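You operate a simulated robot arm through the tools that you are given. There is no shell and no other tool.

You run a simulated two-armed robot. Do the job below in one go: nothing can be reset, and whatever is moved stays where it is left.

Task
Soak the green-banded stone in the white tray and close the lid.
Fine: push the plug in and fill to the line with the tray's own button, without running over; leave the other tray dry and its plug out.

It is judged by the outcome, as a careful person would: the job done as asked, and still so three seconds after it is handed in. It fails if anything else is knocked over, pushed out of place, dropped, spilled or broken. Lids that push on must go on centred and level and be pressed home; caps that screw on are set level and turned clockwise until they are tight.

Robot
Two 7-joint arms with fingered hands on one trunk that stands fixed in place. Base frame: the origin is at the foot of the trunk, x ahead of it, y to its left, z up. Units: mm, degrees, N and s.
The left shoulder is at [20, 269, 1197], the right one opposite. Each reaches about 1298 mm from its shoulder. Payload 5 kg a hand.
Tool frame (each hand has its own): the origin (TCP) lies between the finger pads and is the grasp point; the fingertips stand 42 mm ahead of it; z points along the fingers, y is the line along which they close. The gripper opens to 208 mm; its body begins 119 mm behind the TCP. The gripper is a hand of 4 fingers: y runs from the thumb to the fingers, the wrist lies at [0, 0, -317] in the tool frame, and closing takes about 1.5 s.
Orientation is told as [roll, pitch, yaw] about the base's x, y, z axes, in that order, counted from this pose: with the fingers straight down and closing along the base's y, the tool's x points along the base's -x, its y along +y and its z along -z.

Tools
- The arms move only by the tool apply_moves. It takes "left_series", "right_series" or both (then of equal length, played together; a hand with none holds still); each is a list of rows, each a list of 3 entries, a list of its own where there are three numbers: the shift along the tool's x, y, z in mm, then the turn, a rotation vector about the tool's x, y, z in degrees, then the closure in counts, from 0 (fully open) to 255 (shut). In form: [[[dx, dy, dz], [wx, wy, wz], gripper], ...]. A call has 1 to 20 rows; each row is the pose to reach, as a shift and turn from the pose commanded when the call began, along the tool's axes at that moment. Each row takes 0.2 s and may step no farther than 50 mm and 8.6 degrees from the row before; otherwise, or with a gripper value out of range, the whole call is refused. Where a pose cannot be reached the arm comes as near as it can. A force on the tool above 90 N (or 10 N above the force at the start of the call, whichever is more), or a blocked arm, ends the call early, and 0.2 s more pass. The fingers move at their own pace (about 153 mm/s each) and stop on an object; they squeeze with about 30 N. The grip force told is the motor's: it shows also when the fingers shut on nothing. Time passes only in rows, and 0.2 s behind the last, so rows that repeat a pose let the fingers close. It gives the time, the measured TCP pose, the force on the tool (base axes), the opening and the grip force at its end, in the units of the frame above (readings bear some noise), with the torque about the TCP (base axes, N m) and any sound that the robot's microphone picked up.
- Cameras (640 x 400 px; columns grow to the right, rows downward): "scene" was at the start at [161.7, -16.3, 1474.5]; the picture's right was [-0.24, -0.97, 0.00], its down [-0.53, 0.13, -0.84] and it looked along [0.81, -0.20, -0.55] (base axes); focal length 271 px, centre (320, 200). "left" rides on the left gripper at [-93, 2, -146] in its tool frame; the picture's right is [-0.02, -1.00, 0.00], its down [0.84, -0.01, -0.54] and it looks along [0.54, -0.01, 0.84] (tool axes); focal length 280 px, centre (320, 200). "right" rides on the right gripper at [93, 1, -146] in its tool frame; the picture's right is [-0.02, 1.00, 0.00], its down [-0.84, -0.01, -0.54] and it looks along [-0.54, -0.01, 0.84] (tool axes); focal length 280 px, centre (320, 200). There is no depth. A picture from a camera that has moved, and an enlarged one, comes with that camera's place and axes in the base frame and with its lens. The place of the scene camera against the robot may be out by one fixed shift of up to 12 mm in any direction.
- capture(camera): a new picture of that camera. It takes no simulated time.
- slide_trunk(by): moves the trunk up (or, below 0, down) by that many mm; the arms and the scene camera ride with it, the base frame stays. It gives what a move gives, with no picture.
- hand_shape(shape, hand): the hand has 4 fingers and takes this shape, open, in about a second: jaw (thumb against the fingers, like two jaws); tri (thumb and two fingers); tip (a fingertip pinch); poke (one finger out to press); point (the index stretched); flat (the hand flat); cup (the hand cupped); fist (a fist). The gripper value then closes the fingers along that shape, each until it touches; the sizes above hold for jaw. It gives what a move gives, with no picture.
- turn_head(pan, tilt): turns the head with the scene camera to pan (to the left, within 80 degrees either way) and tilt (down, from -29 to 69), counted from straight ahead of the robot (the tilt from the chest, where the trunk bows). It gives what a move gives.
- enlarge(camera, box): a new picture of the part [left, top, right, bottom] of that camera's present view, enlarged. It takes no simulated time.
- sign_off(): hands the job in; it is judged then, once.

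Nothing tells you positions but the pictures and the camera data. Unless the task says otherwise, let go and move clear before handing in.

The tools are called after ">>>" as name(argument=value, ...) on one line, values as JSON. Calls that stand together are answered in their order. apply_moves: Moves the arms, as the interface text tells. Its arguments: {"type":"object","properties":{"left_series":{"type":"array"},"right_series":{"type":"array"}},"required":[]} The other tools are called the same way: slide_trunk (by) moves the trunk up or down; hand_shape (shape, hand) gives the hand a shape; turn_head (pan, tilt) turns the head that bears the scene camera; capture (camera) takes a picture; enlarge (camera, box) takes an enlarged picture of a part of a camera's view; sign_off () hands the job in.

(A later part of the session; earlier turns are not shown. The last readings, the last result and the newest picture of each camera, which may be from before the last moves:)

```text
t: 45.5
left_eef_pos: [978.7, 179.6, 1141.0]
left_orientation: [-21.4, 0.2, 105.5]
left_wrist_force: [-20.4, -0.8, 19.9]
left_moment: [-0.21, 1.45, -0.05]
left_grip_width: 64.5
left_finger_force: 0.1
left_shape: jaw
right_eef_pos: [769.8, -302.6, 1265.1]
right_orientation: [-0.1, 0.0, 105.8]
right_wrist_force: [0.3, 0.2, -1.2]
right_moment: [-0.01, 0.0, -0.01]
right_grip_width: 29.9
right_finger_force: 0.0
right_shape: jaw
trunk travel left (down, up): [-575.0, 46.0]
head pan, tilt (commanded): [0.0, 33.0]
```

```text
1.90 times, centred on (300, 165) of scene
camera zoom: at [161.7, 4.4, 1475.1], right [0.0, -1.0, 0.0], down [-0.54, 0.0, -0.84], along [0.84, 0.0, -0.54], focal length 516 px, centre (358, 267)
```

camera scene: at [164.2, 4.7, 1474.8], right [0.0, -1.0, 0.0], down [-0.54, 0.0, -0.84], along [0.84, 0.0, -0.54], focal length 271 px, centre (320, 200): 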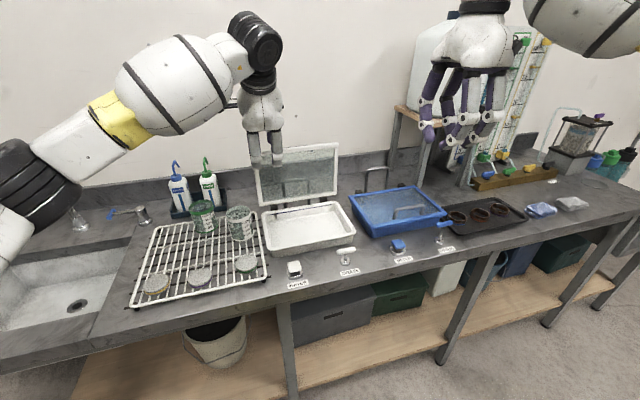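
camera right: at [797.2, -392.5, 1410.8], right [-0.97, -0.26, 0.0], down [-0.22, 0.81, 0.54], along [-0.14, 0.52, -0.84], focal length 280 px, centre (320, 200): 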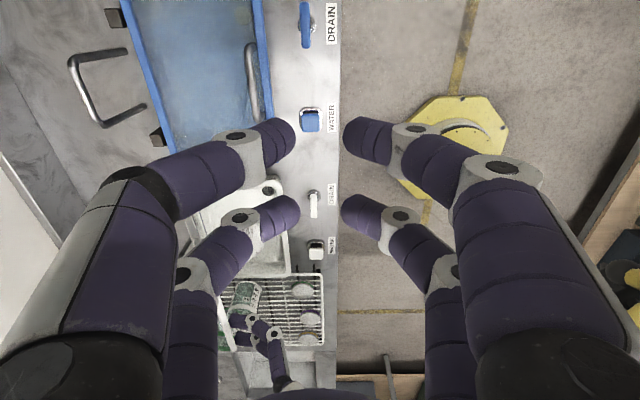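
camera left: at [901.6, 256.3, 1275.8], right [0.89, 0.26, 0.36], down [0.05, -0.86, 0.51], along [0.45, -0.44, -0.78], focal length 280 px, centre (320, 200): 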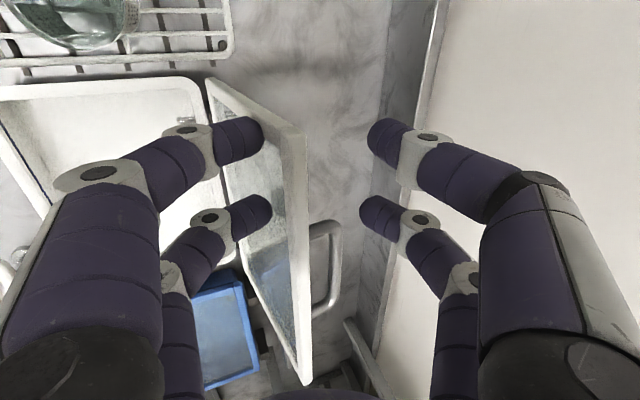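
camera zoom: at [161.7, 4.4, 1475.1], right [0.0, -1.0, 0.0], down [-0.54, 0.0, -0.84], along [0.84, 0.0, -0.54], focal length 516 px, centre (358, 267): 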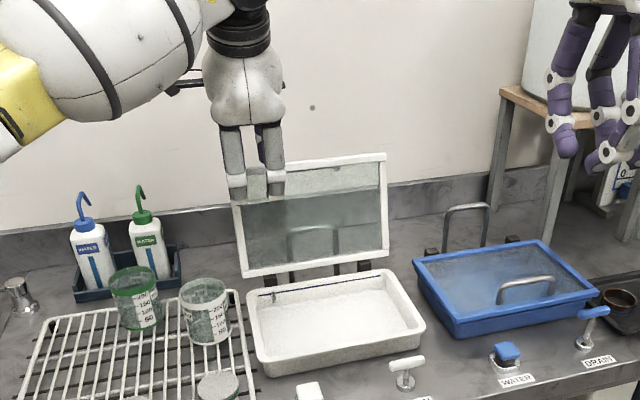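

>>> apply_moves(left_series=[[[0, 4, -2], [0, 0, 0], 181], [[0, 8, -4], [0, 0, 0], 181], [[0, 12, -6], [0, 0, 0], 181], [[0, 12, -6], [0, 0, 0], 181]])

>>> capture(camera="left")

>>> enlarge(camera="scene", box=[200, 60, 400, 270])

```text
t: 46.5
left_eef_pos: [967.7, 175.6, 1140.8]
left_orientation: [-21.3, 0.3, 105.5]
left_wrist_force: [0.2, -0.1, 0.2]
left_moment: [0.02, 0.02, -0.02]
left_grip_width: 60.8
left_finger_force: 0.0
left_shape: jaw
right_eef_pos: [773.6, -301.7, 1264.4]
right_orientation: [0.0, -0.2, 105.9]
right_wrist_force: [-0.1, -0.3, 0.0]
right_moment: [-0.02, 0.0, -0.01]
right_grip_width: 30.2
right_finger_force: 0.0
right_shape: jaw
trunk travel left (down, up): [-575.0, 46.0]
head pan, tilt (commanded): [0.0, 33.0]
```

```text
taken
camera left: at [890.9, 253.9, 1275.6], right [0.89, 0.26, 0.36], down [0.05, -0.86, 0.51], along [0.45, -0.44, -0.78], focal length 280 px, centre (320, 200)
```

left: 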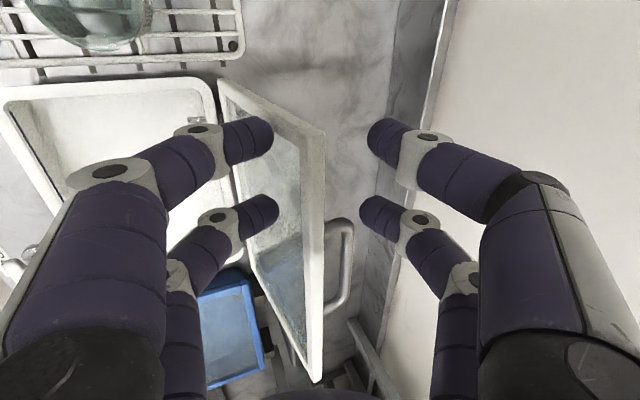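

```text
1.90 times, centred on (300, 165) of scene
camera zoom: at [164.6, 4.6, 1474.8], right [0.0, -1.0, 0.0], down [-0.54, 0.0, -0.84], along [0.84, 0.0, -0.54], focal length 516 px, centre (358, 267)
```

zoom: 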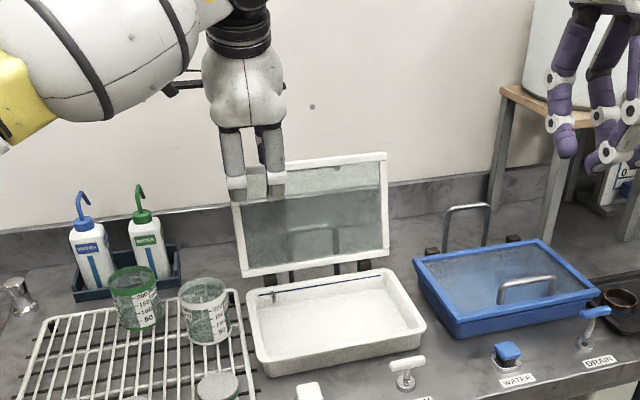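

The lid stays at rest on its own with no force from the hand. I withdraw the left hand upward, then bring it upright above the green stone for a look.

>>> apply_moves(left_series=[[[0, 0, -25], [0, 0, 0], 181], [[0, 0, -55], [0, 0, 0], 181], [[0, 0, -80], [0, 0, 0], 181], [[-5, 40, -82], [-3, 0, 0], 170], [[-15, 80, -82], [-6, 0, 0], 160], [[-30, 120, -80], [-9, 0, 0], 157], [[-50, 160, -78], [-12, 0, 0], 157], [[-70, 195, -75], [-15, 0, 0], 157], [[-88, 230, -72], [-18, 0, 0], 157], [[-99.6, 258.5, -68.3], [-21.4, 0, 0], 157], [[-99.6, 258.5, -68.3], [-21.4, 0, 0], 157]])

>>> capture(camera="left")

>>> capture(camera="scene")

```text
t: 48.9
left_eef_pos: [685.3, 201.5, 1106.7]
left_orientation: [0.1, 0.2, 105.5]
left_wrist_force: [-0.7, -0.6, 0.5]
left_moment: [-0.01, -0.02, 0.0]
left_grip_width: 79.5
left_finger_force: 0.0
left_shape: jaw
right_eef_pos: [773.5, -302.5, 1263.8]
right_orientation: [0.1, -0.1, 105.8]
right_wrist_force: [-0.1, -0.5, -1.0]
right_moment: [0.02, -0.03, 0.01]
right_grip_width: 30.1
right_finger_force: 0.1
right_shape: jaw
trunk travel left (down, up): [-575.0, 46.0]
head pan, tilt (commanded): [0.0, 33.0]
```

```text
taken
camera left: at [658.6, 293.3, 1252.6], right [0.96, 0.28, 0.0], down [0.24, -0.81, 0.54], along [0.15, -0.52, -0.84], focal length 280 px, centre (320, 200)
```

left: 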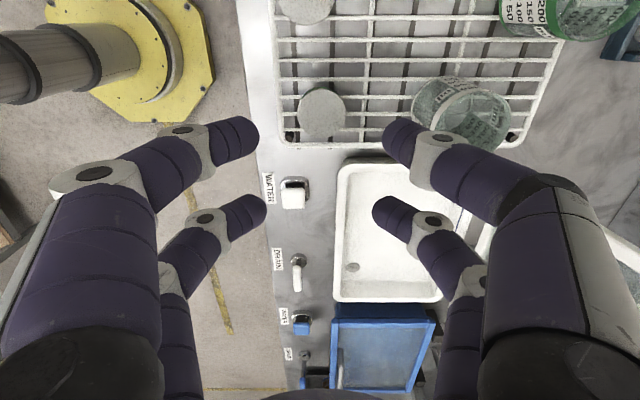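

```text
taken
camera scene: at [164.0, 4.5, 1474.9], right [0.0, -1.0, 0.0], down [-0.54, 0.0, -0.84], along [0.84, 0.0, -0.54], focal length 271 px, centre (320, 200)
```

scene: 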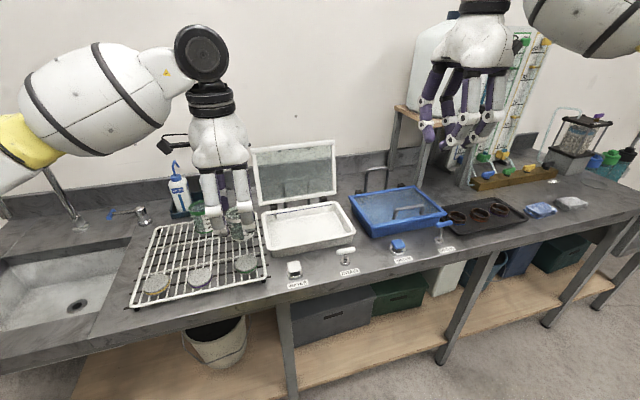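

>>> enlarge(camera="left", box=[240, 60, 400, 180])

>>> enlarge(camera="scene", box=[180, 190, 300, 310])

```text
3.33 times, centred on (320, 120) of left
camera zoom: at [658.6, 293.3, 1252.6], right [0.96, 0.28, 0.0], down [0.24, -0.81, 0.54], along [0.15, -0.52, -0.84], focal length 935 px, centre (320, 467)
```

zoom: 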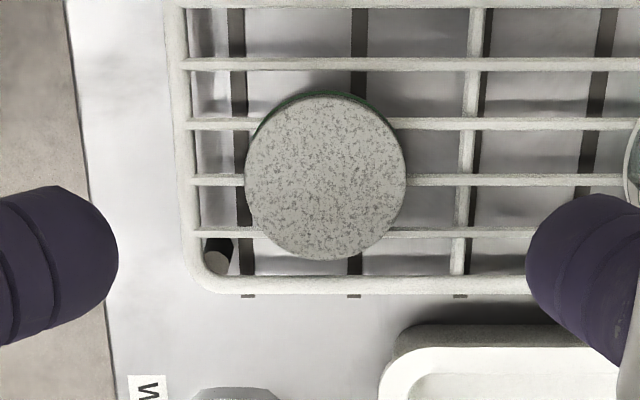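

```text
3.33 times, centred on (240, 250) of scene
camera zoom: at [164.0, 4.5, 1474.9], right [0.0, -1.0, 0.0], down [-0.54, 0.0, -0.84], along [0.84, 0.0, -0.54], focal length 903 px, centre (587, 33)
```

zoom: 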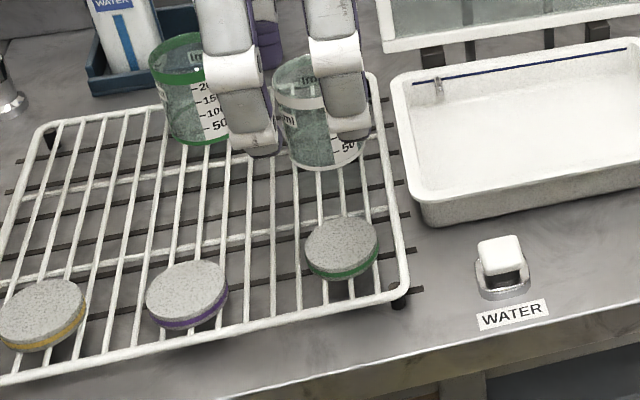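

The green-banded stone is centred under the hand (about (687.5, 204)), lying on the rack's wires. I descend partway and check the alignment.

>>> apply_moves(left_series=[[[-2.3, -2.9, 30], [0, 0, 0], 157], [[-2.3, -2.9, 65], [0, 0, 0], 157], [[-2.3, -2.9, 100], [0, 0, 0], 157], [[-2.3, -2.9, 130], [0, 0, 0], 157], [[-2.3, -2.9, 130], [0, 0, 0], 157]])

>>> enlarge(camera="left", box=[220, 60, 420, 240])

>>> enlarge(camera="scene", box=[180, 190, 300, 310])

```text
t: 50.1
left_eef_pos: [688.4, 201.8, 978.3]
left_orientation: [0.1, 0.1, 105.5]
left_wrist_force: [-1.3, -0.2, -0.1]
left_moment: [0.03, 0.02, 0.02]
left_grip_width: 79.6
left_finger_force: 0.1
left_shape: jaw
right_eef_pos: [772.5, -302.5, 1264.8]
right_orientation: [0.0, -0.1, 106.0]
right_wrist_force: [-0.2, -0.5, -0.2]
right_moment: [0.0, -0.05, 0.01]
right_grip_width: 29.8
right_finger_force: 0.1
right_shape: jaw
trunk travel left (down, up): [-575.0, 46.0]
head pan, tilt (commanded): [0.0, 33.0]
```

```text
2.22 times, centred on (320, 150) of left
camera zoom: at [663.1, 293.6, 1124.5], right [0.96, 0.28, 0.0], down [0.24, -0.81, 0.54], along [0.15, -0.52, -0.84], focal length 623 px, centre (320, 311)
```

zoom: 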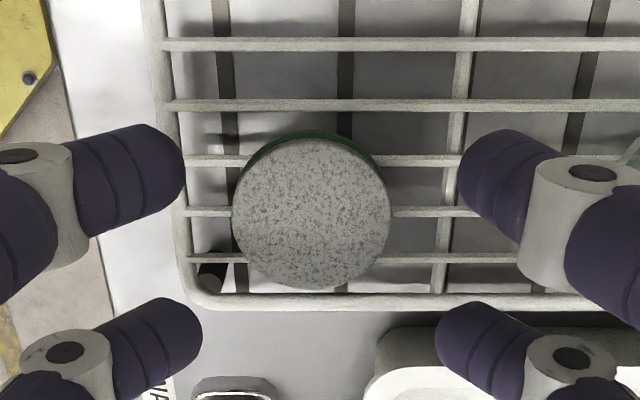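

```text
3.33 times, centred on (240, 250) of scene
camera zoom: at [164.0, 4.6, 1475.0], right [0.0, -1.0, 0.0], down [-0.54, 0.0, -0.84], along [0.84, 0.0, -0.54], focal length 903 px, centre (587, 33)
```

zoom: 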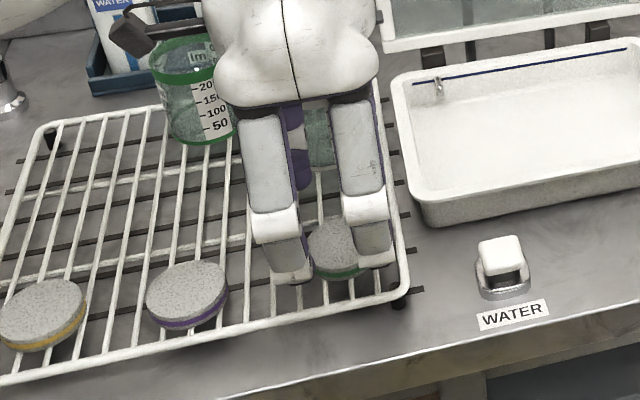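

>>> apply_moves(left_series=[[[0, 1, 10], [0, 0, 0], 157], [[0, 1, 20], [0, 0, 0], 157], [[0, 1, 28], [0, 0, 0], 157], [[0, 1, 28], [0, 0, 0], 157]])

>>> enlarge(camera="left", box=[220, 80, 420, 260])

>>> enlarge(camera="scene", box=[200, 220, 280, 300])

```text
t: 51.1
left_eef_pos: [687.2, 203.6, 952.9]
left_orientation: [0.1, 0.2, 105.5]
left_wrist_force: [-0.3, -0.1, -0.9]
left_moment: [-0.01, -0.01, -0.02]
left_grip_width: 79.7
left_finger_force: 0.0
left_shape: jaw
right_eef_pos: [772.5, -302.1, 1264.7]
right_orientation: [0.0, -0.2, 105.9]
right_wrist_force: [0.5, 0.3, 0.0]
right_moment: [0.02, -0.04, 0.01]
right_grip_width: 30.1
right_finger_force: 0.1
right_shape: jaw
trunk travel left (down, up): [-575.0, 46.0]
head pan, tilt (commanded): [0.0, 33.0]
```

```text
2.22 times, centred on (320, 170) of left
camera zoom: at [661.3, 294.9, 1097.6], right [0.96, 0.28, 0.0], down [0.24, -0.81, 0.54], along [0.15, -0.52, -0.84], focal length 623 px, centre (320, 267)
```

zoom: 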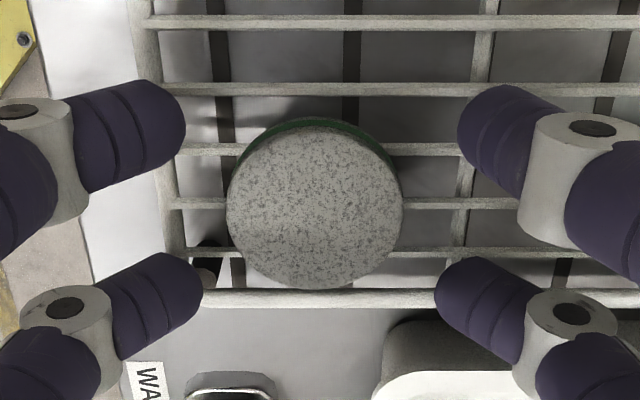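

```text
5.00 times, centred on (240, 260) of scene
camera zoom: at [164.3, 4.6, 1474.9], right [0.0, -1.0, 0.0], down [-0.54, 0.0, -0.84], along [0.84, 0.0, -0.54], focal length 1354 px, centre (720, -100)
```

zoom: 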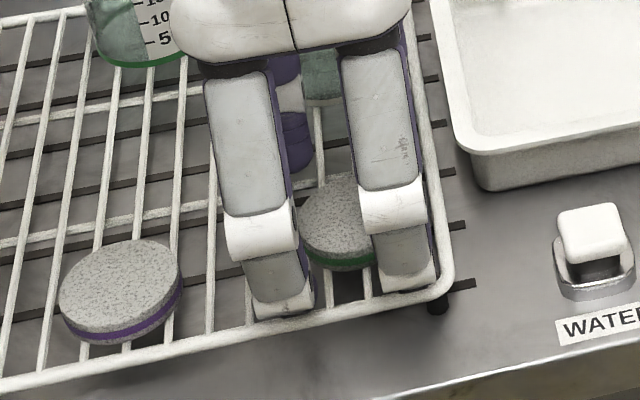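

Well centred around the stone. I lower a few more millimetres, feeling for the rack.

>>> apply_moves(left_series=[[[-2, 1, 3], [0, 0, 0], 157], [[-2, 1, 6], [0, 0, 0], 157], [[-2, 1, 6], [0, 0, 0], 157]])

>>> enlarge(camera="scene", box=[200, 220, 280, 300])

```text
t: 51.9
left_eef_pos: [685.1, 204.3, 947.4]
left_orientation: [0.0, 0.2, 105.5]
left_wrist_force: [-0.1, 0.9, 15.6]
left_moment: [-0.01, 0.23, -0.04]
left_grip_width: 80.1
left_finger_force: 0.1
left_shape: jaw
right_eef_pos: [772.2, -302.4, 1264.4]
right_orientation: [-0.1, -0.2, 105.8]
right_wrist_force: [-0.1, 0.4, 0.6]
right_moment: [0.0, -0.04, -0.01]
right_grip_width: 29.9
right_finger_force: 0.0
right_shape: jaw
trunk travel left (down, up): [-575.0, 46.0]
head pan, tilt (commanded): [0.0, 33.0]
```

```text
5.00 times, centred on (240, 260) of scene
camera zoom: at [163.5, 4.5, 1475.1], right [0.0, -1.0, 0.0], down [-0.54, 0.0, -0.84], along [0.84, 0.0, -0.54], focal length 1354 px, centre (720, -100)
```

zoom: 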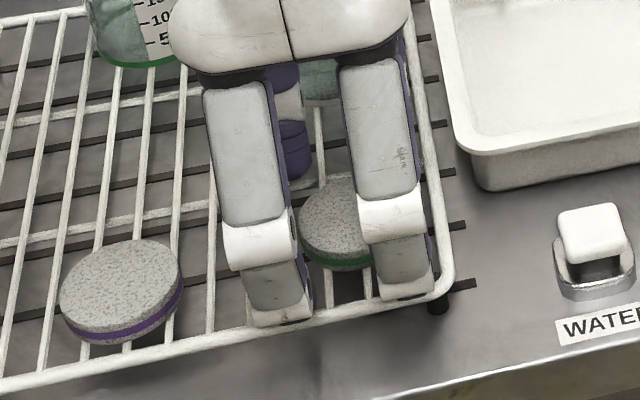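

The fingertips touched the rack at this height; I raise 2 mm and close on the stone.

>>> apply_moves(left_series=[[[0, 0, -2.5], [0, 0, 0], 157], [[0, 0, -2.5], [0, 0, 0], 185], [[0, 0, -2.5], [0, 0, 0], 210], [[0, 0, -2.5], [0, 0, 0], 255], [[0, 0, -2.5], [0, 0, 0], 255], [[0, 0, -2.5], [0, 0, 0], 255]])

>>> enlarge(camera="left", box=[220, 80, 420, 260])

>>> enlarge(camera="scene", box=[200, 220, 280, 300])

```text
t: 53.3
left_eef_pos: [686.6, 203.8, 948.1]
left_orientation: [0.1, 0.3, 105.5]
left_wrist_force: [-0.5, 0.9, 0.2]
left_moment: [-0.01, 0.0, 0.0]
left_grip_width: 22.9
left_finger_force: 30.6
left_shape: jaw
right_eef_pos: [773.0, -302.2, 1263.9]
right_orientation: [0.0, -0.1, 105.9]
right_wrist_force: [0.0, -0.5, 0.3]
right_moment: [0.0, -0.02, 0.01]
right_grip_width: 30.0
right_finger_force: 0.1
right_shape: jaw
trunk travel left (down, up): [-575.0, 46.0]
head pan, tilt (commanded): [0.0, 33.0]
```

```text
2.22 times, centred on (320, 170) of left
camera zoom: at [659.7, 295.6, 1094.9], right [0.96, 0.28, 0.0], down [0.24, -0.81, 0.54], along [0.15, -0.52, -0.84], focal length 623 px, centre (320, 267)
```

zoom: 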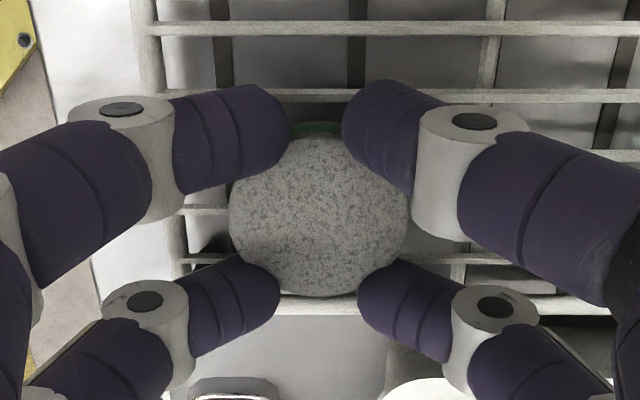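

```text
5.00 times, centred on (240, 260) of scene
camera zoom: at [164.4, 4.7, 1474.8], right [0.0, -1.0, 0.0], down [-0.54, 0.0, -0.84], along [0.84, 0.0, -0.54], focal length 1354 px, centre (720, -100)
```

zoom: 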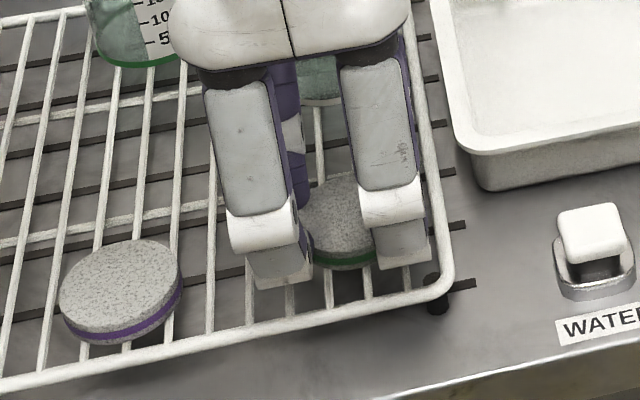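

A clean four-finger hold on the stone. I lift it slowly and check.

>>> apply_moves(left_series=[[[0, 0, -5], [0, 0, 0], 255], [[0, 0, -12], [0, 0, 0], 255], [[0, 0, -25], [0, 0, 0], 255], [[0, 0, -40], [0, 0, 0], 255], [[0, 0, -60], [0, 0, 0], 255]])

>>> enlarge(camera="left", box=[220, 80, 420, 260])

>>> enlarge(camera="scene", box=[160, 160, 320, 300])

```text
t: 54.5
left_eef_pos: [686.5, 203.1, 1008.3]
left_orientation: [0.1, 0.2, 105.5]
left_wrist_force: [0.1, -0.7, -1.2]
left_moment: [0.02, -0.04, -0.02]
left_grip_width: 23.2
left_finger_force: 30.0
left_shape: jaw
right_eef_pos: [771.4, -302.3, 1264.2]
right_orientation: [-0.1, -0.1, 105.8]
right_wrist_force: [-1.2, 0.3, -0.4]
right_moment: [0.01, -0.03, 0.02]
right_grip_width: 30.1
right_finger_force: 0.0
right_shape: jaw
trunk travel left (down, up): [-575.0, 46.0]
head pan, tilt (commanded): [0.0, 33.0]
```

```text
2.22 times, centred on (320, 170) of left
camera zoom: at [660.1, 294.6, 1153.3], right [0.96, 0.28, 0.0], down [0.24, -0.81, 0.54], along [0.15, -0.52, -0.84], focal length 623 px, centre (320, 267)
```

zoom: 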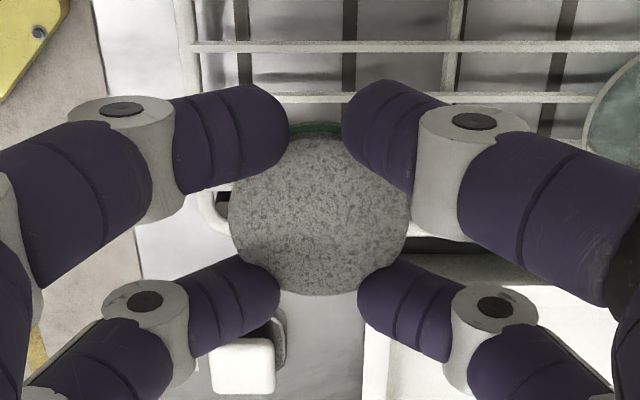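

```text
2.86 times, centred on (240, 230) of scene
camera zoom: at [164.0, 4.5, 1474.9], right [0.0, -1.0, 0.0], down [-0.54, 0.0, -0.84], along [0.84, 0.0, -0.54], focal length 774 px, centre (549, 114)
```

zoom: 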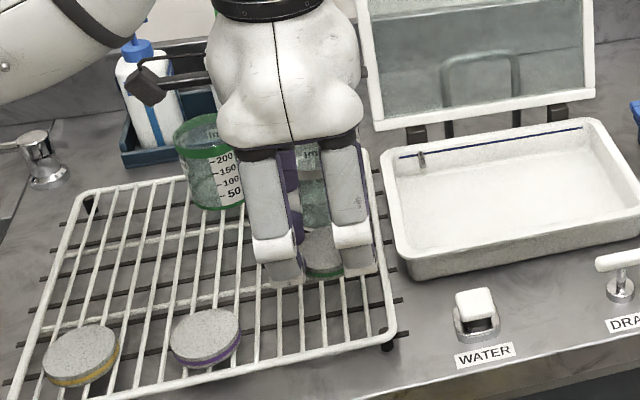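

The stone is held firmly. I raise it and carry it over to above the middle of the white tray.

>>> apply_moves(left_series=[[[0, 0, -25], [0, 0, 0], 255], [[0, 0, -52], [0, 0, 0], 255], [[30, -18, -52], [0, 0, 0], 255], [[62, -37, -52], [0, 0, -0.1], 255], [[95, -56, -52], [0, 0, -0.2], 255], [[128, -76, -52], [0, 0, -0.3], 255], [[160, -95, -52], [0, 0, -0.3], 255], [[180, -107, -52], [0, 0, -0.3], 255], [[190.9, -113.5, -52], [0, 0, -0.3], 255], [[190.9, -113.5, -52], [0, 0, -0.3], 255]])

>>> capture(camera="left")

>>> enlarge(camera="scene", box=[200, 100, 400, 290])

```text
t: 56.7
left_eef_pos: [846.1, 52.6, 1058.7]
left_orientation: [0.1, 0.1, 105.7]
left_wrist_force: [0.6, 0.0, 0.2]
left_moment: [-0.04, -0.03, 0.06]
left_grip_width: 22.9
left_finger_force: 29.8
left_shape: jaw
right_eef_pos: [772.9, -302.2, 1264.0]
right_orientation: [0.0, 0.0, 105.8]
right_wrist_force: [0.0, 0.1, 1.0]
right_moment: [-0.04, -0.03, -0.01]
right_grip_width: 30.3
right_finger_force: 0.1
right_shape: jaw
trunk travel left (down, up): [-575.0, 46.0]
head pan, tilt (commanded): [0.0, 33.0]
```

```text
taken
camera left: at [818.9, 144.1, 1204.5], right [0.96, 0.29, 0.0], down [0.24, -0.8, 0.54], along [0.15, -0.52, -0.84], focal length 280 px, centre (320, 200)
```

left: 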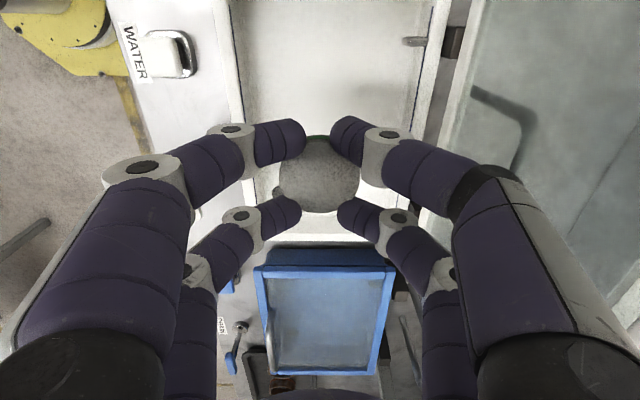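

```text
2.11 times, centred on (300, 195) of scene
camera zoom: at [164.3, 5.0, 1474.9], right [0.0, -1.0, 0.0], down [-0.54, 0.0, -0.84], along [0.84, 0.0, -0.54], focal length 570 px, centre (362, 210)
```

zoom: 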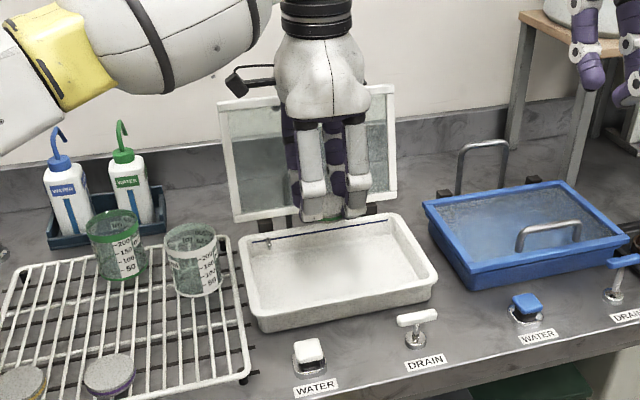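

>>> enlarge(camera="left", box=[200, 0, 480, 230])

>>> enlarge(camera="scene", box=[260, 170, 370, 260])

```text
1.74 times, centred on (340, 115) of left
camera zoom: at [818.9, 144.1, 1204.5], right [0.96, 0.29, 0.0], down [0.24, -0.8, 0.54], along [0.15, -0.52, -0.84], focal length 488 px, centre (285, 348)
```

zoom: 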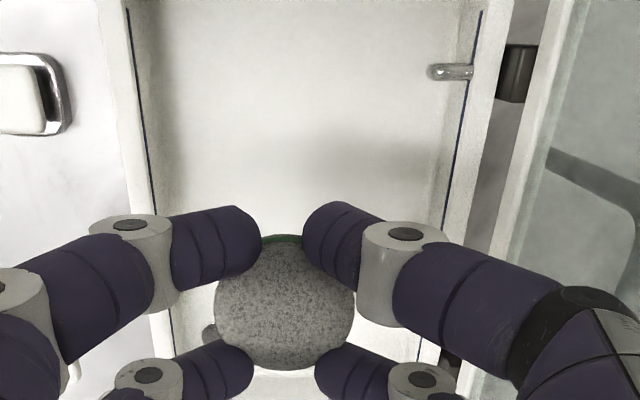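

```text
4.44 times, centred on (315, 215) of scene
camera zoom: at [164.3, 5.0, 1474.9], right [0.0, -1.0, 0.0], down [-0.54, 0.0, -0.84], along [0.84, 0.0, -0.54], focal length 1204 px, centre (342, 133)
```

zoom: 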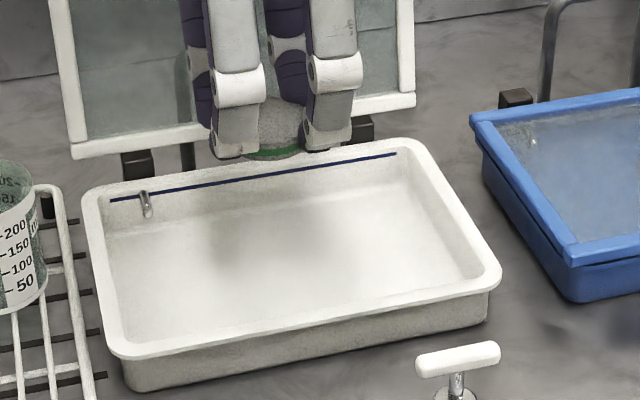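

The tray's inside spans about u 22–194 mm, so I shift the stone 8 mm back to centre it and lower it into the tray.

>>> apply_moves(left_series=[[[0, -8, 15], [0, 0, 0], 255], [[0, -8, 40], [0, 0, 0], 255], [[0, -8, 65], [0, 0, 0], 255], [[0, -8, 90], [0, 0, 0], 255], [[0, -8, 107], [0, 0, 0], 255], [[0, -8, 116], [0, 0, 0], 255]])

>>> capture(camera="left")

>>> enlarge(camera="scene", box=[240, 140, 390, 270])

```text
t: 58.1
left_eef_pos: [854.3, 53.1, 944.2]
left_orientation: [0.1, 0.3, 105.7]
left_wrist_force: [-0.6, 0.3, -1.3]
left_moment: [-0.02, 0.02, 0.0]
left_grip_width: 22.7
left_finger_force: 30.4
left_shape: jaw
right_eef_pos: [772.8, -301.9, 1264.4]
right_orientation: [0.1, -0.1, 105.8]
right_wrist_force: [0.6, 0.1, -0.4]
right_moment: [-0.05, 0.02, 0.0]
right_grip_width: 29.9
right_finger_force: 0.1
right_shape: jaw
trunk travel left (down, up): [-575.0, 46.0]
head pan, tilt (commanded): [0.0, 33.0]
```

```text
taken
camera left: at [827.3, 143.4, 1089.8], right [0.96, 0.29, 0.0], down [0.24, -0.81, 0.54], along [0.15, -0.52, -0.84], focal length 280 px, centre (320, 200)
```

left: 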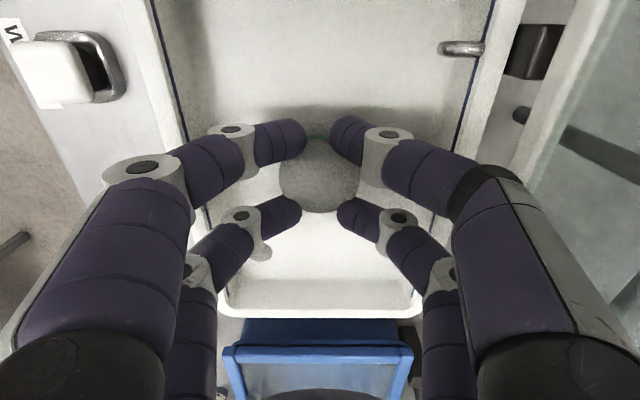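

```text
3.08 times, centred on (315, 205) of scene
camera zoom: at [164.5, 4.8, 1474.8], right [0.0, -1.0, 0.0], down [-0.54, 0.0, -0.84], along [0.84, 0.0, -0.54], focal length 834 px, centre (335, 185)
```

zoom: 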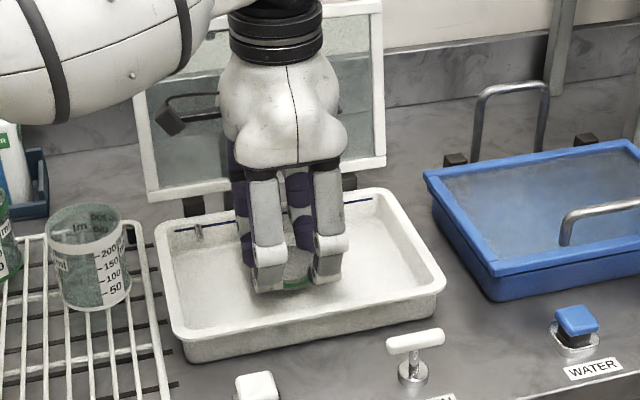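

>>> apply_moves(left_series=[[[0, 0, 2.5], [0, 0, 0], 255], [[0, 0, 5], [0, 0, 0], 255], [[0, 0, 7.5], [0, 0, 0], 255], [[0, 0, 7.5], [0, 0, 0], 255]])

```text
t: 59.1
left_eef_pos: [851.9, 52.9, 935.9]
left_orientation: [0.1, 0.3, 105.7]
left_wrist_force: [0.3, 0.3, -1.7]
left_moment: [0.03, -0.01, -0.01]
left_grip_width: 22.8
left_finger_force: 30.2
left_shape: jaw
right_eef_pos: [773.1, -302.5, 1265.0]
right_orientation: [0.0, -0.1, 105.9]
right_wrist_force: [0.1, -0.2, -0.6]
right_moment: [0.02, 0.03, -0.01]
right_grip_width: 30.2
right_finger_force: 0.1
right_shape: jaw
trunk travel left (down, up): [-575.0, 46.0]
head pan, tilt (commanded): [0.0, 33.0]
```

No contact yet at this height; I go on lowering in small steps.

>>> apply_moves(left_series=[[[0, 0, 2], [0, 0, 0], 255], [[0, 0, 4], [0, 0, 0], 255], [[0, 0, 4], [0, 0, 0], 255]])

>>> enlarge(camera="scene", box=[260, 180, 360, 260])

```text
t: 59.9
left_eef_pos: [853.2, 51.4, 933.1]
left_orientation: [0.1, 0.2, 105.7]
left_wrist_force: [0.3, -0.4, -1.3]
left_moment: [0.01, 0.01, 0.0]
left_grip_width: 22.5
left_finger_force: 30.1
left_shape: jaw
right_eef_pos: [772.9, -301.5, 1263.8]
right_orientation: [0.1, -0.1, 105.8]
right_wrist_force: [1.7, -0.5, -0.4]
right_moment: [0.01, -0.03, -0.02]
right_grip_width: 29.9
right_finger_force: 0.2
right_shape: jaw
trunk travel left (down, up): [-575.0, 46.0]
head pan, tilt (commanded): [0.0, 33.0]
```

```text
5.00 times, centred on (310, 220) of scene
camera zoom: at [164.4, 4.6, 1474.8], right [0.0, -1.0, 0.0], down [-0.54, 0.0, -0.84], along [0.84, 0.0, -0.54], focal length 1354 px, centre (370, 100)
```

zoom: 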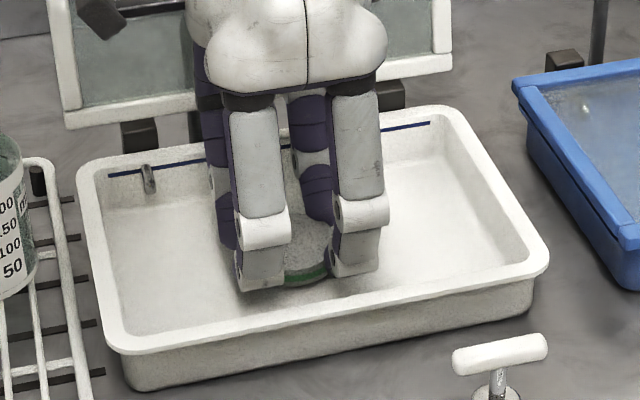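

>>> apply_moves(left_series=[[[0, 0, 2], [0, 0, 0], 255], [[0, 0, 4], [0, 0, 0], 255], [[0, 0, 4], [0, 0, 0], 255]])

```text
t: 60.7
left_eef_pos: [853.3, 53.4, 930.2]
left_orientation: [0.1, 0.2, 105.8]
left_wrist_force: [0.1, 0.3, -0.1]
left_moment: [0.01, 0.01, -0.01]
left_grip_width: 22.9
left_finger_force: 30.0
left_shape: jaw
right_eef_pos: [772.8, -302.4, 1263.9]
right_orientation: [0.0, -0.1, 105.9]
right_wrist_force: [-0.6, -0.2, -0.8]
right_moment: [0.0, 0.0, 0.0]
right_grip_width: 30.0
right_finger_force: 0.2
right_shape: jaw
trunk travel left (down, up): [-575.0, 46.0]
head pan, tilt (commanded): [0.0, 33.0]
```

>>> apply_moves(left_series=[[[0, 0, 1], [0, 0, 0], 255], [[0, 0, 2], [0, 0, 0], 255], [[0, 0, 3], [0, 0, 0], 255]])

>>> enlarge(camera="scene", box=[260, 180, 360, 260])

```text
t: 61.5
left_eef_pos: [852.6, 53.4, 928.3]
left_orientation: [0.0, 0.3, 105.8]
left_wrist_force: [1.3, -0.4, 5.4]
left_moment: [-0.13, 0.04, 0.03]
left_grip_width: 22.6
left_finger_force: 29.8
left_shape: jaw
right_eef_pos: [772.6, -301.9, 1265.1]
right_orientation: [0.1, 0.0, 105.7]
right_wrist_force: [0.5, -1.1, -1.0]
right_moment: [0.01, 0.02, 0.0]
right_grip_width: 29.8
right_finger_force: 0.2
right_shape: jaw
trunk travel left (down, up): [-575.0, 46.0]
head pan, tilt (commanded): [0.0, 33.0]
```

```text
5.00 times, centred on (310, 220) of scene
camera zoom: at [164.1, 4.6, 1474.9], right [0.0, -1.0, 0.0], down [-0.54, 0.0, -0.84], along [0.84, 0.0, -0.54], focal length 1354 px, centre (370, 100)
```

zoom: 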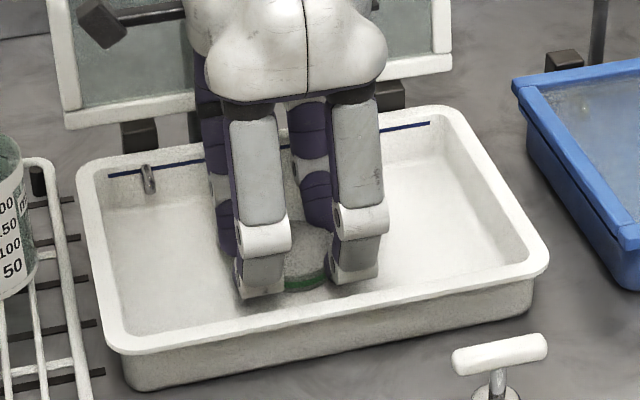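

The stone has touched the tray's floor. I open the fingers a little and lift away.

>>> apply_moves(left_series=[[[0, 0, 0], [0, 0, 0], 220], [[0, 0, 0], [0, 0, 0], 205], [[0, 0, 0], [0, 0, 0], 198], [[0, 0, 0], [0, 0, 0], 198], [[0, 0, -10], [0, 0, 0], 198], [[0, 0, -30], [0, 0, 0], 198], [[0, 0, -60], [0, 0, 0], 198], [[0, 0, -100], [0, 0, 0], 198]])

>>> enlarge(camera="scene", box=[240, 140, 390, 270])

>>> capture(camera="left")

```text
t: 63.3
left_eef_pos: [849.5, 54.6, 1026.5]
left_orientation: [0.1, 0.1, 105.8]
left_wrist_force: [-0.7, 0.4, -1.0]
left_moment: [0.05, -0.08, -0.03]
left_grip_width: 46.5
left_finger_force: 0.0
left_shape: jaw
right_eef_pos: [771.7, -303.4, 1266.1]
right_orientation: [-0.1, 0.1, 105.7]
right_wrist_force: [-1.0, 0.2, 0.0]
right_moment: [0.0, -0.13, -0.02]
right_grip_width: 30.0
right_finger_force: 0.0
right_shape: jaw
trunk travel left (down, up): [-575.0, 46.0]
head pan, tilt (commanded): [0.0, 33.0]
```

```text
3.08 times, centred on (315, 205) of scene
camera zoom: at [163.5, 4.6, 1475.0], right [0.0, -1.0, 0.0], down [-0.54, 0.0, -0.84], along [0.84, 0.0, -0.54], focal length 834 px, centre (335, 185)
```

zoom: 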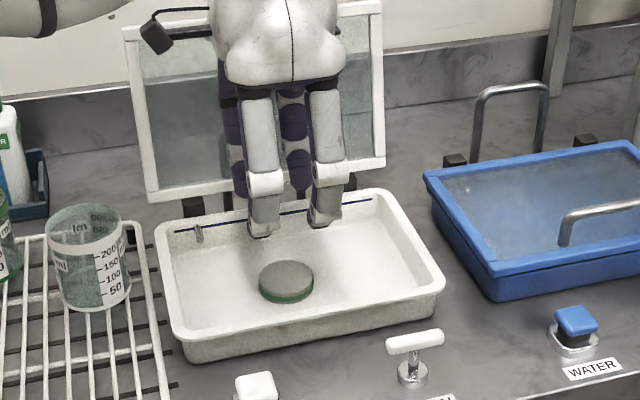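

```text
taken
camera left: at [824.4, 145.1, 1172.2], right [0.96, 0.29, 0.0], down [0.24, -0.81, 0.54], along [0.15, -0.52, -0.84], focal length 280 px, centre (320, 200)
```

left: 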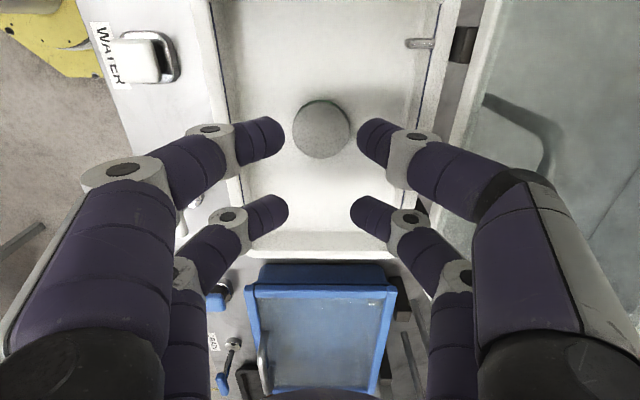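

The stone lies in the middle of the white tray. I raise the left hand, bring it above the white tray's WATER button, and shape it to poke.

>>> apply_moves(left_series=[[[0, 0, -40], [0, 0, 0], 198], [[0, 0, -80], [0, 0, 0], 198], [[-12, 30, -90], [0, 0, 0], 198], [[-24, 65, -90], [0, 0, 0], 198], [[-38, 100, -80], [0, 0, 0], 198], [[-50, 135, -65], [0, 0, 0], 198], [[-59.9, 155, -50], [0, 0, 0], 198]])

>>> hand_shape(hand="left", shape="poke")

>>> capture(camera="left")

>>> capture(camera="scene")

```text
t: 64.9
left_eef_pos: [687.6, 70.1, 1076.8]
left_orientation: [0.1, 0.2, 105.9]
left_wrist_force: [0.0, 0.8, 1.1]
left_moment: [-0.04, -0.03, -0.01]
left_grip_width: 46.6
left_finger_force: 0.0
left_shape: jaw
right_eef_pos: [773.6, -301.9, 1265.3]
right_orientation: [0.0, -0.1, 105.9]
right_wrist_force: [0.2, -0.1, 0.7]
right_moment: [-0.05, 0.02, -0.02]
right_grip_width: 30.1
right_finger_force: 0.1
right_shape: jaw
trunk travel left (down, up): [-575.0, 46.0]
head pan, tilt (commanded): [0.0, 33.0]
```

```text
t: 65.8
left_eef_pos: [687.6, 70.0, 1077.2]
left_orientation: [0.1, 0.1, 105.8]
left_wrist_force: [0.1, -0.7, 0.2]
left_moment: [-0.02, 0.0, 0.0]
left_grip_width: 0.1
left_finger_force: 0.0
left_shape: poke
right_eef_pos: [772.7, -302.0, 1264.2]
right_orientation: [0.0, -0.1, 105.9]
right_wrist_force: [0.4, -0.3, 0.0]
right_moment: [0.0, 0.02, -0.02]
right_grip_width: 30.2
right_finger_force: 0.1
right_shape: jaw
trunk travel left (down, up): [-575.0, 46.0]
head pan, tilt (commanded): [0.0, 33.0]
```

```text
taken
camera left: at [660.2, 161.2, 1222.4], right [0.96, 0.29, 0.0], down [0.24, -0.81, 0.54], along [0.15, -0.52, -0.84], focal length 280 px, centre (320, 200)
```

left: 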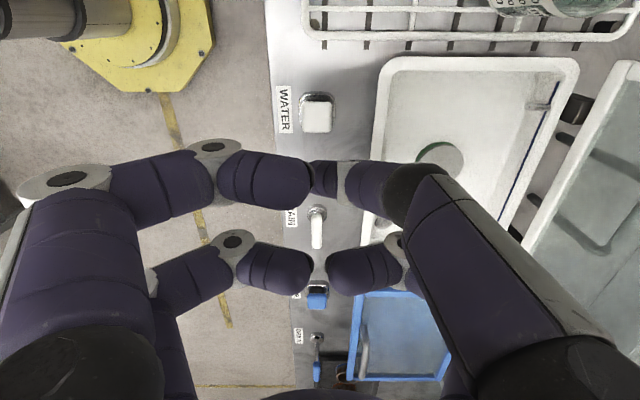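

```text
taken
camera scene: at [164.3, 4.7, 1474.9], right [0.0, -1.0, 0.0], down [-0.54, 0.0, -0.84], along [0.84, 0.0, -0.54], focal length 271 px, centre (320, 200)
```

scene: 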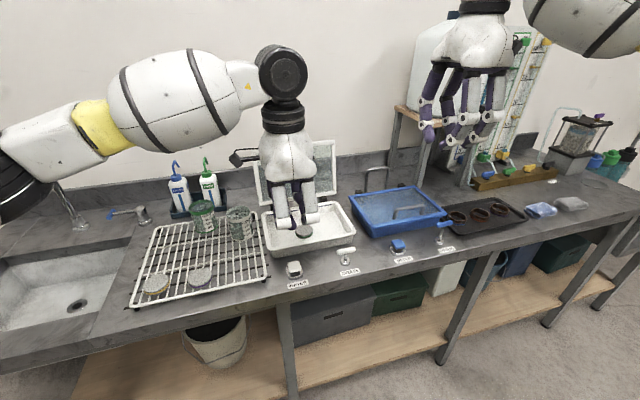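

>>> enlarge(camera="left", box=[260, 80, 400, 220])

>>> enlarge(camera="scene", box=[230, 120, 350, 290])

```text
2.86 times, centred on (330, 150) of left
camera zoom: at [660.2, 161.2, 1222.4], right [0.96, 0.29, 0.0], down [0.24, -0.81, 0.54], along [0.15, -0.52, -0.84], focal length 801 px, centre (291, 343)
```

zoom: 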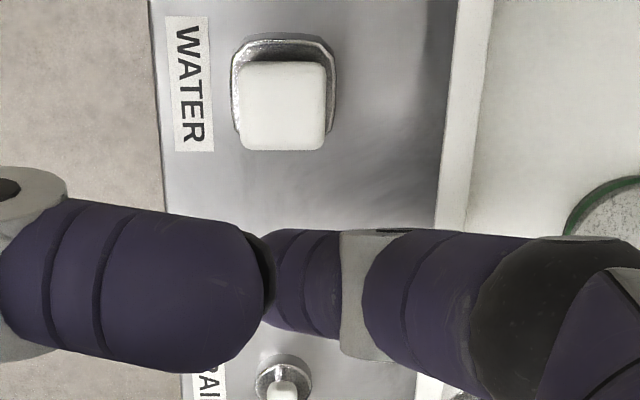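

```text
2.35 times, centred on (290, 205) of scene
camera zoom: at [164.3, 4.7, 1474.9], right [0.0, -1.0, 0.0], down [-0.54, 0.0, -0.84], along [0.84, 0.0, -0.54], focal length 637 px, centre (391, 188)
```

zoom: 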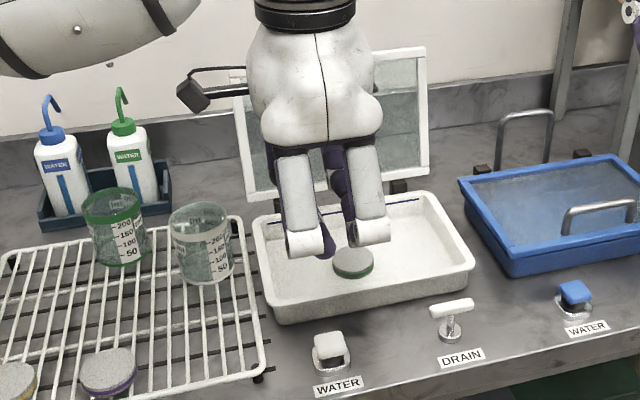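

The poking tip sits about (-3, -5, -40) from the grasp point, so I line it up over the button at (683.6, 72.5) and come close above it. At the same time I turn the right hand so its camera can watch the tray's fill line.

>>> apply_moves(left_series=[[[-3, 0, 0], [0, 0, 0], 0], [[-7.2, -0.6, 10], [0, 0, 0], 0], [[-7.2, -0.6, 30], [0, 0, 0], 0], [[-7.2, -0.6, 50], [0, 0, 0], 0], [[-7.2, -0.6, 70], [0, 0, 0], 0], [[-7.2, -0.6, 90], [0, 0, 0], 0], [[-7.2, -0.6, 105], [0, 0, 0], 0], [[-7.2, -0.6, 110], [0, 0, 0], 0], [[-7.2, -0.6, 110], [0, 0, 0], 0], [[-7.2, -0.6, 110], [0, 0, 0], 0], [[-7.2, -0.6, 110], [0, 0, 0], 0], [[-7.2, -0.6, 110], [0, 0, 0], 0]], right_series=[[[-9, 9, 2], [0, 0, 8], 200], [[-18, 18, 4], [0, 0, 16], 180], [[-27, 27, 6], [0, 0, 24], 150], [[-36, 36, 8], [0, 0, 32], 120], [[-46, 46, 10], [0, 0, 40], 90], [[-55, 56, 12], [0, 0, 48], 60], [[-64, 65, 14], [0, 0, 56], 30], [[-73, 75, 16], [0, 0, 64], 0], [[-82, 84, 18], [0, 0, 72], 0], [[-92, 94, 20], [0, 0, 80], 0], [[-100, 102, 22], [0, 0, 86], 0], [[-105.6, 107.9, 24], [0, 0, 89], 0]])

>>> capture(camera="right")

>>> capture(camera="left")

>>> enlarge(camera="scene", box=[230, 160, 380, 300])

```text
t: 68.4
left_eef_pos: [686.7, 76.8, 969.0]
left_orientation: [0.1, 0.2, 105.7]
left_wrist_force: [-0.6, 0.6, 0.7]
left_moment: [0.03, 0.02, 0.0]
left_grip_width: 0.0
left_finger_force: 0.0
left_shape: poke
right_eef_pos: [640.0, -232.0, 1240.3]
right_orientation: [0.1, 0.0, 16.8]
right_wrist_force: [1.0, -1.0, 0.6]
right_moment: [0.0, -0.01, -0.01]
right_grip_width: 208.0
right_finger_force: 0.1
right_shape: jaw
trunk travel left (down, up): [-575.0, 46.0]
head pan, tilt (commanded): [0.0, 33.0]
```

```text
taken
camera right: at [549.7, -256.9, 1386.6], right [-0.27, 0.96, 0.0], down [0.81, 0.23, 0.54], along [0.52, 0.15, -0.84], focal length 280 px, centre (320, 200)
```

right: 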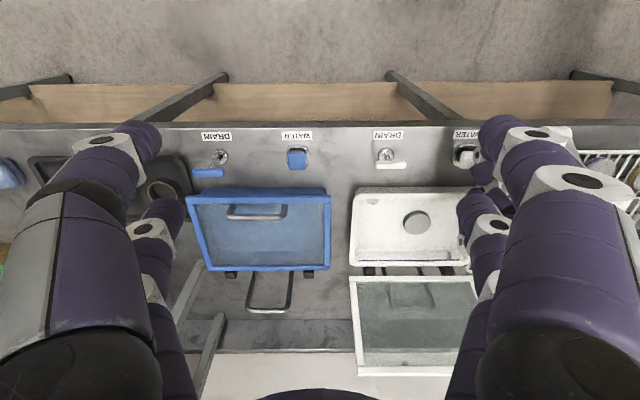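

```text
taken
camera left: at [660.3, 167.8, 1113.4], right [0.96, 0.29, 0.0], down [0.24, -0.81, 0.54], along [0.15, -0.52, -0.84], focal length 280 px, centre (320, 200)
```

left: 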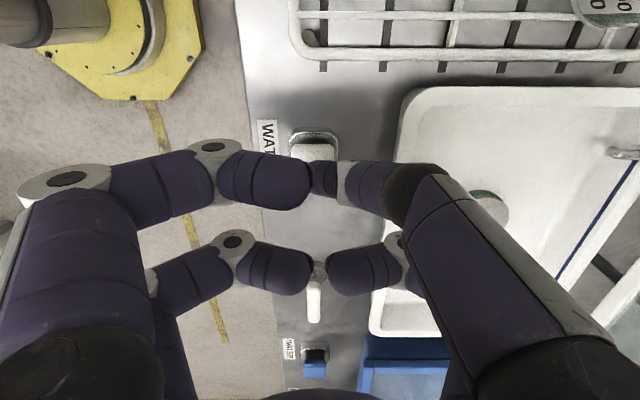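

```text
2.86 times, centred on (305, 230) of scene
camera zoom: at [164.3, 4.8, 1474.9], right [0.0, -1.0, 0.0], down [-0.54, 0.0, -0.84], along [0.84, 0.0, -0.54], focal length 774 px, centre (363, 114)
```

zoom: 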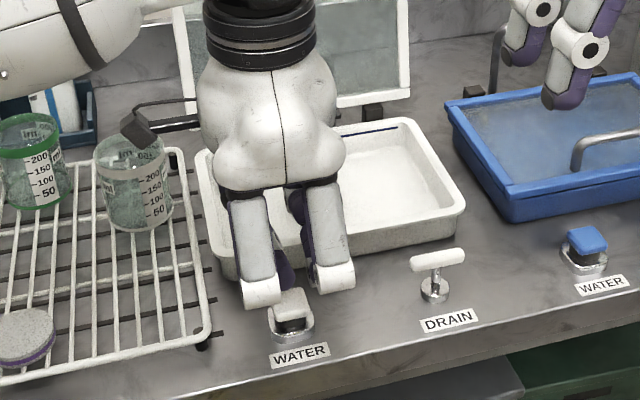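

>>> enlarge(camera="left", box=[250, 110, 390, 220])

>>> enlarge(camera="scene", box=[260, 230, 340, 290])

>>> enlarge(camera="right", box=[400, 110, 520, 210])

```text
3.64 times, centred on (320, 165) of left
camera zoom: at [660.3, 167.8, 1113.4], right [0.96, 0.29, 0.0], down [0.24, -0.81, 0.54], along [0.15, -0.52, -0.84], focal length 1020 px, centre (320, 327)
```

zoom: 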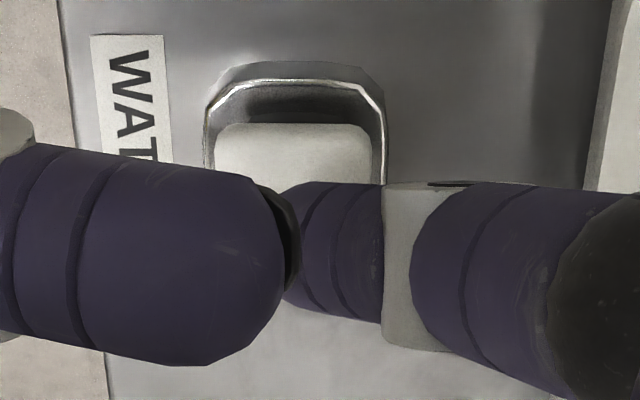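

```text
6.67 times, centred on (300, 260) of scene
camera zoom: at [164.3, 4.8, 1474.9], right [0.0, -1.0, 0.0], down [-0.54, 0.0, -0.84], along [0.84, 0.0, -0.54], focal length 1806 px, centre (453, -200)
```

zoom: 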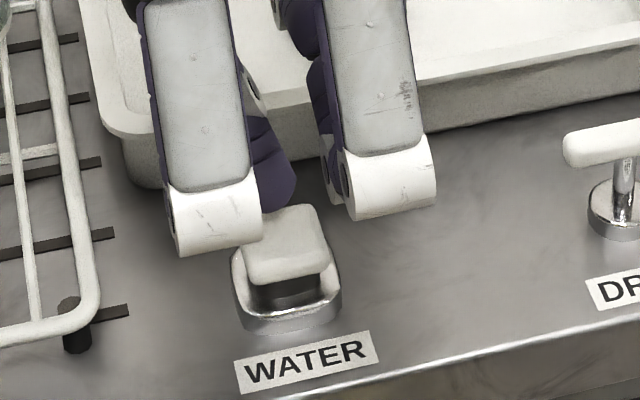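

```text
4.00 times, centred on (460, 160) of right
camera zoom: at [549.7, -256.9, 1386.6], right [-0.27, 0.96, 0.0], down [0.81, 0.23, 0.54], along [0.52, 0.15, -0.84], focal length 1122 px, centre (-240, 360)
```

zoom: 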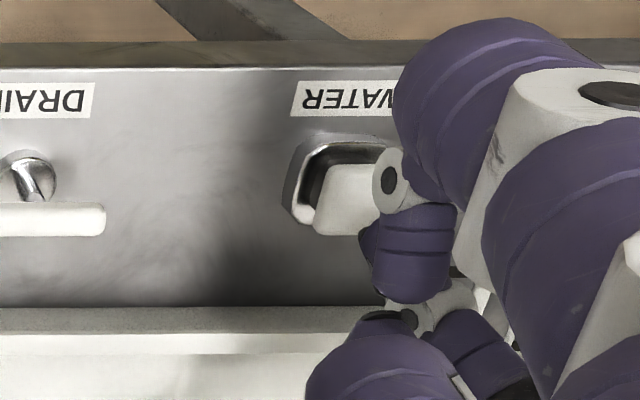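

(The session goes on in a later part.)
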